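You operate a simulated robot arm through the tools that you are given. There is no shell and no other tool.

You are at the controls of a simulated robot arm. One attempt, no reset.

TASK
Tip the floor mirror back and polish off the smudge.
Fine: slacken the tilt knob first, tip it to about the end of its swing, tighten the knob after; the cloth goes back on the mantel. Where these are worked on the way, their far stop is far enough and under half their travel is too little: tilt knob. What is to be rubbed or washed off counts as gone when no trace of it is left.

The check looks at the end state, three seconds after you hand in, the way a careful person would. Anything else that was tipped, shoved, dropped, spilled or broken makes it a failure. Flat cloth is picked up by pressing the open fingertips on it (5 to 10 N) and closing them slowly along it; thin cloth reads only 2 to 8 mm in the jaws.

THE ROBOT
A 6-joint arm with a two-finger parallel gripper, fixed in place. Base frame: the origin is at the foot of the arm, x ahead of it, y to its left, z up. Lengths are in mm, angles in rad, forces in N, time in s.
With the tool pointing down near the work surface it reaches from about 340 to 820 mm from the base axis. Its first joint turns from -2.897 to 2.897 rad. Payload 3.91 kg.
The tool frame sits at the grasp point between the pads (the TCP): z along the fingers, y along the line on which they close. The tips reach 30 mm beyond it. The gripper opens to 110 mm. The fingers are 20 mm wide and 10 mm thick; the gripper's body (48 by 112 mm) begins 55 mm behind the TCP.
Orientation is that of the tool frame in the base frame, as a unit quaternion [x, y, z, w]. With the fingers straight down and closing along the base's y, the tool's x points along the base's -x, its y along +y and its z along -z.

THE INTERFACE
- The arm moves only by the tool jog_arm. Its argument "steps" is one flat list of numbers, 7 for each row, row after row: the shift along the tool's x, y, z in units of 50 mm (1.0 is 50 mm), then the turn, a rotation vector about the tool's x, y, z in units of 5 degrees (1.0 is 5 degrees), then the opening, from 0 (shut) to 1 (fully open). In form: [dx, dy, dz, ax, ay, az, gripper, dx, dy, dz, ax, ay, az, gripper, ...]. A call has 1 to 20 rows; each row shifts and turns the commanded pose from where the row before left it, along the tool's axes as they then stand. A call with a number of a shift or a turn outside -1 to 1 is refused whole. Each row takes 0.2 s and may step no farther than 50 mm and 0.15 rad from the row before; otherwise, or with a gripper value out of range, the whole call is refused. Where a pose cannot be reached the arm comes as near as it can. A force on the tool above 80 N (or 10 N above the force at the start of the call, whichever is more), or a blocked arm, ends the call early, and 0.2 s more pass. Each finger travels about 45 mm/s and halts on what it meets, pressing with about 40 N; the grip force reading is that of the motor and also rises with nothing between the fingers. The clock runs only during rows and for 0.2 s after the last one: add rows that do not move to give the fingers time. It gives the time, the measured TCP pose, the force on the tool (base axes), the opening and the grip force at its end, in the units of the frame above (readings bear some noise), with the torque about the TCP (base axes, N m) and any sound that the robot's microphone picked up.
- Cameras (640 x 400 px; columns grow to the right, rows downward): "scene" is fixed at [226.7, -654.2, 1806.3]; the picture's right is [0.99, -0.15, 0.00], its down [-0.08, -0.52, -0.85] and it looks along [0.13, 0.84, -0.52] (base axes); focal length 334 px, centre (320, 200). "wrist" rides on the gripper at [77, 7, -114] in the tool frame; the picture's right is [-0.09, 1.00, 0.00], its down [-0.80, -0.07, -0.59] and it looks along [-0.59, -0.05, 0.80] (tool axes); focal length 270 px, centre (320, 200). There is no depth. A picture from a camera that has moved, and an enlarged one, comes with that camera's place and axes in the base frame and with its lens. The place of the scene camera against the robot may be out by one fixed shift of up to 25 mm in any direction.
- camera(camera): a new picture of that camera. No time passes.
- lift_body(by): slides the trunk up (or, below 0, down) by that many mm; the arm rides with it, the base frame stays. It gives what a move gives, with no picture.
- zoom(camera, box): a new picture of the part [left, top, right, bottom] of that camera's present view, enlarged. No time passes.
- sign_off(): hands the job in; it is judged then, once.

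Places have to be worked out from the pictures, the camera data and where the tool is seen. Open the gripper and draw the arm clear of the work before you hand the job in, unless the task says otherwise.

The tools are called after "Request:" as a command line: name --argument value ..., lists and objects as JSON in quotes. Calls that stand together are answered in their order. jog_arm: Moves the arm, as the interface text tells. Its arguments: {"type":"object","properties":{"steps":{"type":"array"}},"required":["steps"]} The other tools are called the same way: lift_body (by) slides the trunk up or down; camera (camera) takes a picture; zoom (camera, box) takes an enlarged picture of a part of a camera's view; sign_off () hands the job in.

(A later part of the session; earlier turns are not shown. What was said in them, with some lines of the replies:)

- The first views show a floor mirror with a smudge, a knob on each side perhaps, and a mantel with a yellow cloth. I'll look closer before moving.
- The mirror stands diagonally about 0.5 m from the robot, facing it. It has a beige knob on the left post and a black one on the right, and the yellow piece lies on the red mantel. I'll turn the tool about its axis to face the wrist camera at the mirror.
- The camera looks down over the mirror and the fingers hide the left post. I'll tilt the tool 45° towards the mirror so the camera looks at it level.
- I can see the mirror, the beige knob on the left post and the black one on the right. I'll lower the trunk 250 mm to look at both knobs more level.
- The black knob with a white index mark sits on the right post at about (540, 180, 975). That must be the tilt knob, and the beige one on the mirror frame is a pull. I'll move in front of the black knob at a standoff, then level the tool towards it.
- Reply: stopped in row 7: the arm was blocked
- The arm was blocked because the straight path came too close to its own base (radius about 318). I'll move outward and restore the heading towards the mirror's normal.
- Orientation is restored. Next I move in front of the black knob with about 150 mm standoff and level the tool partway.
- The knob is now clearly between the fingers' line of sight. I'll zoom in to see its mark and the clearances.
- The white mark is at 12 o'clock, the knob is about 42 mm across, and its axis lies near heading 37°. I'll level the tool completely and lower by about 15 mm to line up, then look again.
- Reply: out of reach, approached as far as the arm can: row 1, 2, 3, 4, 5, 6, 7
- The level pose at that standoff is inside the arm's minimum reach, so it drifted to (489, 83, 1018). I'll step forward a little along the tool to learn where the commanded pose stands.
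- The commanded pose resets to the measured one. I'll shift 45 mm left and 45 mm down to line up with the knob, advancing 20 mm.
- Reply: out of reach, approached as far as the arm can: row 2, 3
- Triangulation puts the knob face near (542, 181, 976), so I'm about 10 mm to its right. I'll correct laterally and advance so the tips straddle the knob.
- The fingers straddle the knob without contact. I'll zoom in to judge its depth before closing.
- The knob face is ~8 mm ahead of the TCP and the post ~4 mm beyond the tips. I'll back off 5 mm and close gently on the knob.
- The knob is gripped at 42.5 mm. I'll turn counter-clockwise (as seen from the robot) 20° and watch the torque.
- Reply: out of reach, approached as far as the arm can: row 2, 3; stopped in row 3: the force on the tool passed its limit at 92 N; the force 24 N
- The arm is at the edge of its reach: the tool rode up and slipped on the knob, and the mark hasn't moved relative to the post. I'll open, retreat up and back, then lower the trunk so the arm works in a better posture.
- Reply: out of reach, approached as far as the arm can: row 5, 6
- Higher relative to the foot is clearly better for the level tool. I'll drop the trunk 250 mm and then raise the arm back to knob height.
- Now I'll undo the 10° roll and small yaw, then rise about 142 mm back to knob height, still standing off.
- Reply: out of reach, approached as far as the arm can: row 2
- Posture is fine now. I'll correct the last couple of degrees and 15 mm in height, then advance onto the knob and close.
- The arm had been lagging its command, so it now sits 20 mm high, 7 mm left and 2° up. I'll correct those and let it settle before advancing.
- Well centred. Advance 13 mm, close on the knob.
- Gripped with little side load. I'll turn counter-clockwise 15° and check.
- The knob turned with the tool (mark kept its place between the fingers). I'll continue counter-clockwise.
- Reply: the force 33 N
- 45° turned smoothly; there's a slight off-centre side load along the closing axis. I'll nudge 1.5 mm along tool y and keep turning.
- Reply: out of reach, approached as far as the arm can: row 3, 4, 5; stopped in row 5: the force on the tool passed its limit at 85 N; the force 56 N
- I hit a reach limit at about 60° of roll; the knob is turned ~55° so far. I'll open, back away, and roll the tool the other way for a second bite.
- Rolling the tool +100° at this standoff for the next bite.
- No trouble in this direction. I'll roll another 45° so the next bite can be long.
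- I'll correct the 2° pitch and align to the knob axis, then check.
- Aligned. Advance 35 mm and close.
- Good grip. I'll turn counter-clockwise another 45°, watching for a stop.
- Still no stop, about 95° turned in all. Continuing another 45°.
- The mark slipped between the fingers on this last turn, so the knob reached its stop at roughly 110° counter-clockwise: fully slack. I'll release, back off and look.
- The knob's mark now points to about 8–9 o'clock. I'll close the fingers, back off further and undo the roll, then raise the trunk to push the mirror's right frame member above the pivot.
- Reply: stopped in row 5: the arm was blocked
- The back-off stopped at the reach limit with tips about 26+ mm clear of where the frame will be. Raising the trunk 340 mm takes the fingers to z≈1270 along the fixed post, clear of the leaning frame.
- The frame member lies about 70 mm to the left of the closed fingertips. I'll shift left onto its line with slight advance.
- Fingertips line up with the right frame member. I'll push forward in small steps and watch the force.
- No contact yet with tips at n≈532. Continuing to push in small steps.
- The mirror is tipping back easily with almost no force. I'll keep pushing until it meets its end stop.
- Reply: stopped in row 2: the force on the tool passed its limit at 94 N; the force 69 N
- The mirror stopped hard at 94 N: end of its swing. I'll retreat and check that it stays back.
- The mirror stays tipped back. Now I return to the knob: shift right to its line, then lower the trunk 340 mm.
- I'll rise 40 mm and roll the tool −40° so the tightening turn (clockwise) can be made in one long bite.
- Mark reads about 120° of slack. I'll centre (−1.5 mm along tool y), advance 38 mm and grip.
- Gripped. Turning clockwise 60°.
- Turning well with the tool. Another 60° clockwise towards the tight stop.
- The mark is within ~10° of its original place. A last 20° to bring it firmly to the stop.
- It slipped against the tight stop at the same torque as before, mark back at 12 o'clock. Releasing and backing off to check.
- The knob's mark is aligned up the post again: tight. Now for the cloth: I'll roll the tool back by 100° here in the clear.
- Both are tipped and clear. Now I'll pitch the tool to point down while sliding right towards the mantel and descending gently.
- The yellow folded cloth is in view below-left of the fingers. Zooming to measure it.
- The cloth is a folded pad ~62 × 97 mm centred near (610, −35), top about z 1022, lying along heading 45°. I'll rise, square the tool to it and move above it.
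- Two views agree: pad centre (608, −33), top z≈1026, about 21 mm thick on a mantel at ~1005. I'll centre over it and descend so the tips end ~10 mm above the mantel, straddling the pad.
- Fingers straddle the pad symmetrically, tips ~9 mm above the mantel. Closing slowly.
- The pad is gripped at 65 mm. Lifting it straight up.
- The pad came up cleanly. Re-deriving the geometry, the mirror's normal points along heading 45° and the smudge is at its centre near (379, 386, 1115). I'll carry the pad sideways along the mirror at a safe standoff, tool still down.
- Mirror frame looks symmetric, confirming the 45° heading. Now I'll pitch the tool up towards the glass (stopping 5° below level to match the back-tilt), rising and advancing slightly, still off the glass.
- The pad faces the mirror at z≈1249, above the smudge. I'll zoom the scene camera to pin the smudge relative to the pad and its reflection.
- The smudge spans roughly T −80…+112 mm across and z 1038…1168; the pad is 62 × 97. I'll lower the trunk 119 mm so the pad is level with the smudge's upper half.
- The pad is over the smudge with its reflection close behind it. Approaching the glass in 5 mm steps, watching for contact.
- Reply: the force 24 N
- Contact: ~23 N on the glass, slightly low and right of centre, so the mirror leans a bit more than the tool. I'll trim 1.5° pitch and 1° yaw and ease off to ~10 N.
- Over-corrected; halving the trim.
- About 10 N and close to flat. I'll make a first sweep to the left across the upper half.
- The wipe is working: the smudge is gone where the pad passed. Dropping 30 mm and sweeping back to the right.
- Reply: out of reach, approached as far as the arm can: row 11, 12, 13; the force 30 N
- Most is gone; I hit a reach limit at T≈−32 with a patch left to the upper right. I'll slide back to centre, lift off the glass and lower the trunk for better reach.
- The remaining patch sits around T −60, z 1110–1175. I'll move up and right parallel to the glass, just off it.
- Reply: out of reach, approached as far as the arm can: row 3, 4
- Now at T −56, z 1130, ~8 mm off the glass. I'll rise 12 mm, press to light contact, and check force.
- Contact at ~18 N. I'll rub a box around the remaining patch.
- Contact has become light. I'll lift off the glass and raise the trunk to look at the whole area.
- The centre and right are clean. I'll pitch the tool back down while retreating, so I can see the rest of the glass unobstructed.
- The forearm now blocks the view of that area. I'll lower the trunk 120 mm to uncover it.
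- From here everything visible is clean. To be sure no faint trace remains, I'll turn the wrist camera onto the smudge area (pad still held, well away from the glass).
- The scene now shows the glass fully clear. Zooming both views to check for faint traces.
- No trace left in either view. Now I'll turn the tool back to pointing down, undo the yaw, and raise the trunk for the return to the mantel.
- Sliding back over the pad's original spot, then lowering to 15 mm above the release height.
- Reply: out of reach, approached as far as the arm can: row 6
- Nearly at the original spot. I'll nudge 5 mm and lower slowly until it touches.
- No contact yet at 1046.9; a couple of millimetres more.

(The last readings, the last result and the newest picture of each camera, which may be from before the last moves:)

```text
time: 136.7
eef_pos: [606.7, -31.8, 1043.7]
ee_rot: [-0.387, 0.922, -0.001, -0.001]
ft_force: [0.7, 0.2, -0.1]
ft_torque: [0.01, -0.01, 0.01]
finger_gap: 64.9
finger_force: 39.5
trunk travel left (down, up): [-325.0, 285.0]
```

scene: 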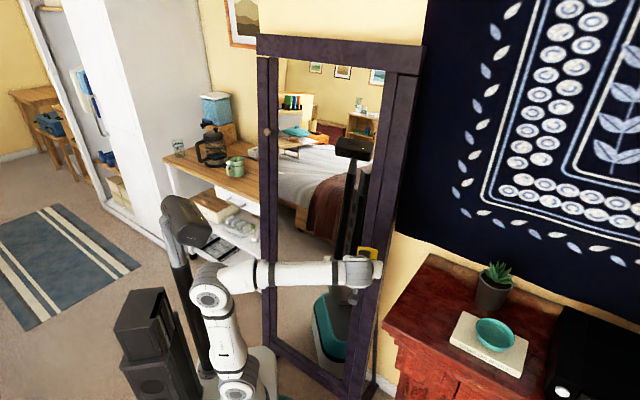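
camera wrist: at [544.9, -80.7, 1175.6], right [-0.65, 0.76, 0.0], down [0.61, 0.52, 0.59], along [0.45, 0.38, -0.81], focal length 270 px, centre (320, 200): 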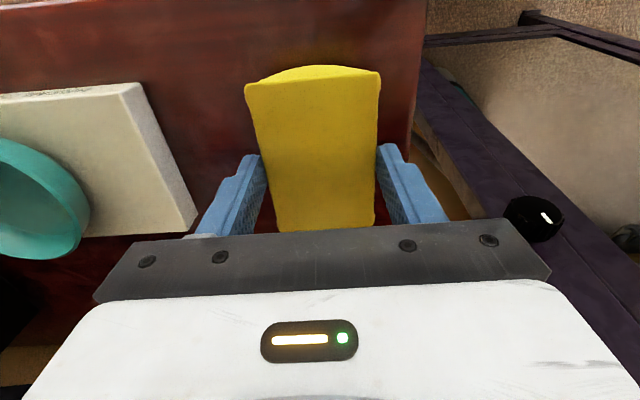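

Still none, so the pad likely slid a little in the grip while rubbing. Continuing in 1.5 mm steps.

Request:
jog_arm --steps '[0, 0, 0.03, 0, 0, 0, 0.42, 0, 0, 0.03, 0, 0, 0, 0.42, 0, 0, 0, 0, 0, 0, 0.42]'

Request:
zoom --camera "scene" --box '[380, 260, 460, 320]'

```text
time: 137.5
eef_pos: [607.1, -31.3, 1042.1]
ee_rot: [-0.388, 0.922, 0.0, 0.001]
ft_force: [1.6, 1.7, 13.8]
ft_torque: [0.74, -0.37, -0.03]
finger_gap: 64.7
finger_force: 40.4
trunk travel left (down, up): [-325.0, 285.0]
```

```text
6.67 times, centred on (420, 290) of scene
camera zoom: at [226.7, -654.2, 1806.3], right [0.99, -0.15, 0.0], down [-0.08, -0.52, -0.85], along [0.13, 0.84, -0.52], focal length 2228 px, centre (-347, -400)
```

zoom: 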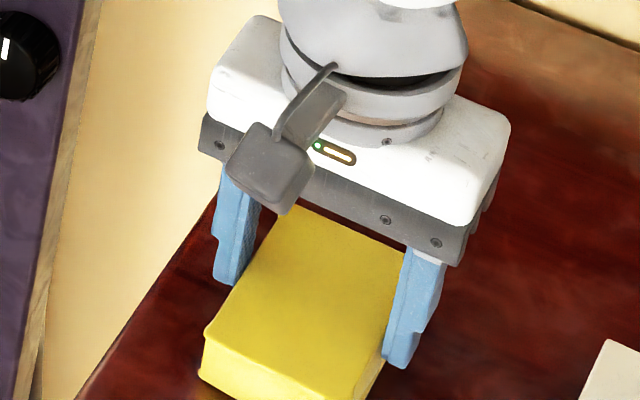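

Contact at 13.8 N: the pad rests on the mantel. Opening slowly and then rising straight up.

Request:
jog_arm --steps '[0, 0, -0.02, 0, 0, 0, 0.5, 0, 0, 0, 0, 0, 0, 0.62, 0, 0, 0, 0, 0, 0, 0.72, 0, 0, 0, 0, 0, 0, 0.8, 0, 0, 0, 0, 0, 0, 0.8, 0, 0, 0, 0, 0, 0, 0.8, 0, 0, -0.2, 0, 0, 0, 0.8, 0, 0, -0.4, 0, 0, 0, 0.8, 0, 0, -0.6, 0, 0, 0, 0.8, 0, 0, -0.8, 0, 0, 0, 0.8, 0, 0, 0, 0, 0, 0, 0.8]'

Request:
camera --camera "wrist"

Request:
camera --camera "scene"

```text
time: 139.9
eef_pos: [606.1, -32.4, 1141.5]
ee_rot: [-0.388, 0.922, -0.002, 0.0]
ft_force: [-0.2, -1.1, -0.7]
ft_torque: [0.01, -0.01, 0.01]
finger_gap: 87.8
finger_force: 0.1
trunk travel left (down, up): [-325.0, 285.0]
```

```text
taken
camera wrist: at [548.8, -83.0, 1256.3], right [-0.65, 0.76, 0.0], down [0.61, 0.52, 0.59], along [0.45, 0.38, -0.81], focal length 270 px, centre (320, 200)
```

wrist: 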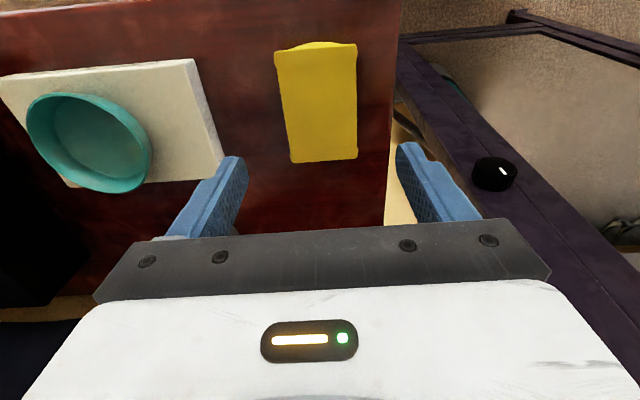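

```text
taken
```

scene: 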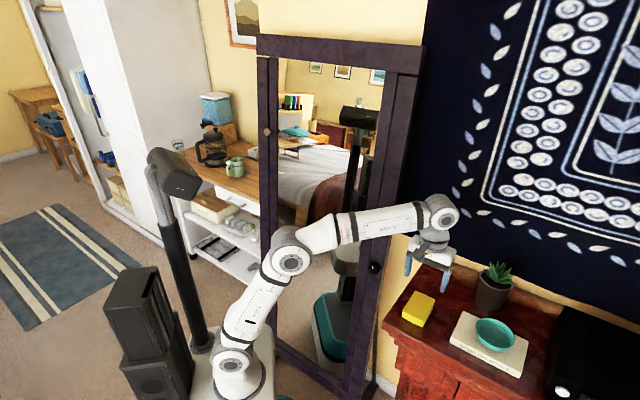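

The cloth is back on the mantel. I'll draw the arm clear of the mantel and mirror, then do a final inspection.

Request:
jog_arm --steps '[0, 0, -0.6, 0, 0, 0, 0.8, 0.2, 0.6, 0, 0, 0, 0, 0.8, 0.2, 0.6, 0, 0, 0, 0, 0.8, 0.2, 0.6, 0, 0, 0, 0, 0.8, 0, 0.6, 0, 0, 0, 0, 0.8, 0, 0.6, 0, 0, 0, 0, 0.8, 0, 0, 0, 0, 0, 0, 0.8]'

Request:
camera --camera "scene"

Request:
zoom --camera "scene" --box '[345, 240, 545, 370]'

Request:
zoom --camera "scene" --box '[250, 30, 430, 160]'

Request:
camera --camera "wrist"

```text
time: 141.5
eef_pos: [478.0, 51.6, 1170.9]
ee_rot: [-0.387, 0.922, -0.001, 0.0]
ft_force: [0.4, -0.4, 0.7]
ft_torque: [-0.01, 0.0, -0.01]
finger_gap: 88.2
finger_force: 0.1
trunk travel left (down, up): [-325.0, 285.0]
```

```text
taken
```

scene: 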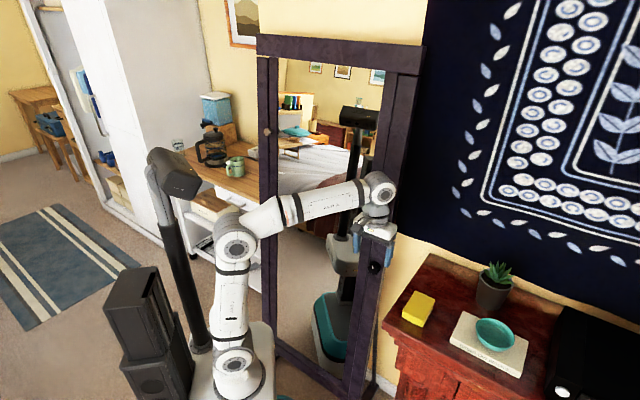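

```text
3.08 times, centred on (445, 305) of scene
camera zoom: at [226.7, -654.2, 1806.3], right [0.99, -0.15, 0.0], down [-0.08, -0.52, -0.85], along [0.13, 0.84, -0.52], focal length 1028 px, centre (-65, -123)
```

zoom: 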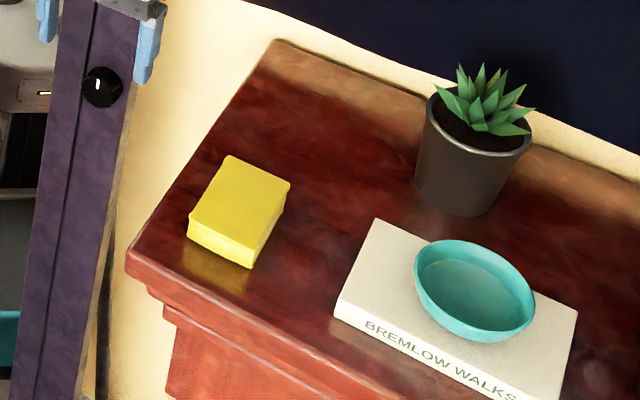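

```text
3.08 times, centred on (340, 95) of scene
camera zoom: at [226.7, -654.2, 1806.3], right [0.99, -0.15, 0.0], down [-0.08, -0.52, -0.85], along [0.13, 0.84, -0.52], focal length 1028 px, centre (258, 523)
```

zoom: 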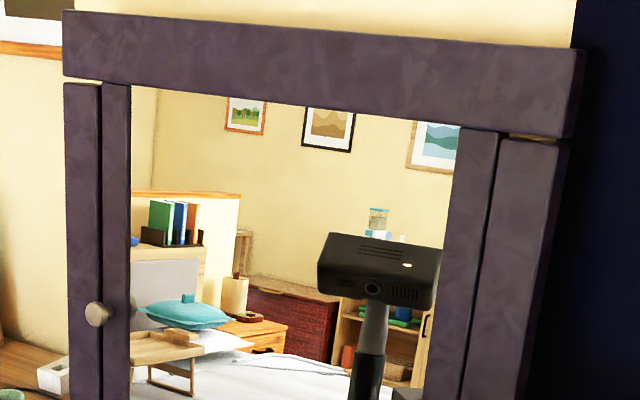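

```text
taken
camera wrist: at [420.2, 1.7, 1286.0], right [-0.65, 0.76, 0.0], down [0.61, 0.52, 0.59], along [0.45, 0.38, -0.81], focal length 270 px, centre (320, 200)
```

wrist: 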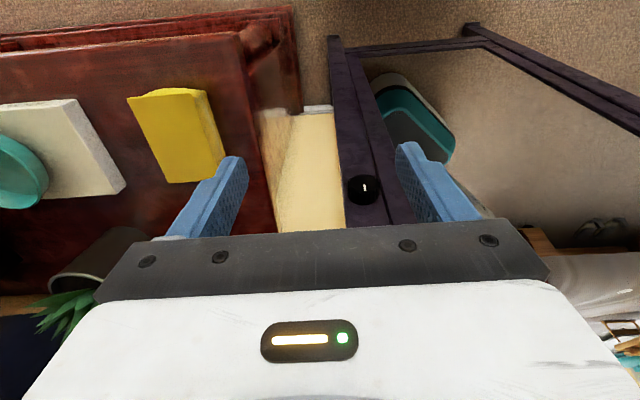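

Everything is in place: mirror against its back stop, knob mark at 12 o'clock (tight), glass clean, cloth on the mantel, other things untouched. I'll draw the arm back a little further with the gripper open.

Request:
jog_arm --steps '[0.5, 0, -0.2, 0, 0, 0, 1, 0.5, 0, -0.2, 0, 0, 0, 1, 0.3, 0, -0.2, 0, 0, 0, 1, 0, 0, 0, 0, 0, 0, 1]'

Request:
camera --camera "scene"

Request:
zoom --camera "scene" --box '[330, 220, 450, 310]'

```text
time: 142.5
eef_pos: [431.5, 4.0, 1199.2]
ee_rot: [-0.388, 0.922, -0.001, 0.0]
ft_force: [0.2, -0.5, -0.1]
ft_torque: [0.01, 0.02, -0.04]
finger_gap: 110.0
finger_force: 0.0
trunk travel left (down, up): [-325.0, 285.0]
```

```text
taken
```

scene: 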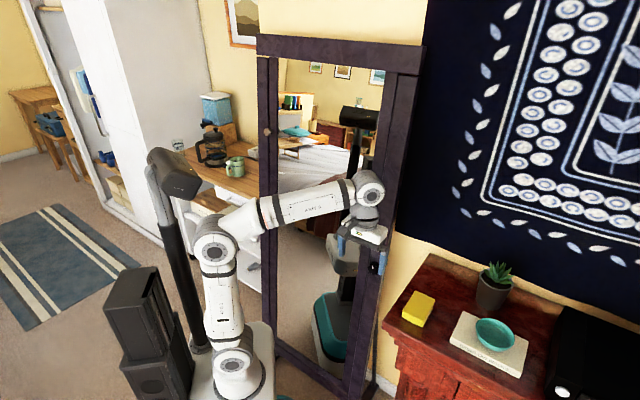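

```text
4.44 times, centred on (390, 265) of scene
camera zoom: at [226.7, -654.2, 1806.3], right [0.99, -0.15, 0.0], down [-0.08, -0.52, -0.85], along [0.13, 0.84, -0.52], focal length 1486 px, centre (9, -89)
```

zoom: 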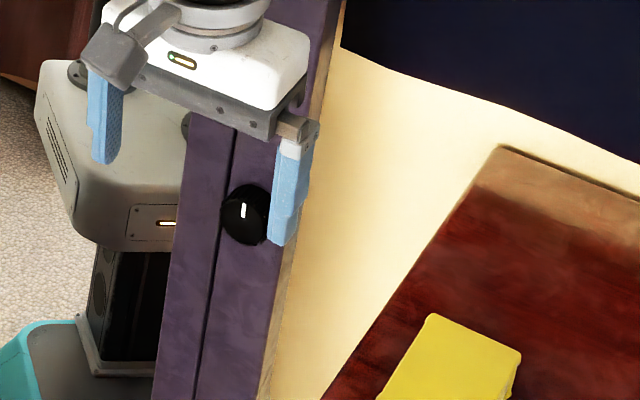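

The final views confirm that the knob is tight with its mark up, the mirror is tipped back and clean, the cloth is on the mantel and the arm is clear. Handing in.

Request:
sign_off

```text
The job is handed in.
```

The mirror is tipped back to its stop, the smudge is gone, and the job is handed in.

- **Tilt knob:** I slackened the black knob on the right post about 120°, to its far stop. After tipping the mirror I tightened it back to its other stop, with the mark at 12 o'clock again.
- **Tilt:** I pushed the mirror's right frame member back until it stopped hard, at 94 N. In the final views it has stayed there.
- **Smudge:** I rubbed it with the yellow cloth. Enlarged views from the scene and wrist cameras showed no trace left.
- **Cloth:** It is back on the mantel within a few millimetres of where it started.
- **Everything else:** The plant, book and bowl look undisturbed in the final pictures. The gripper is open and the arm is drawn back from the mirror and mantel.

The first try at the knob was at the edge of the arm's reach and the fingers slipped, which set off the force limit at 92 N. A second grip hit it at 85 N. I moved the trunk or re-gripped each time, and the later pictures showed no damage.
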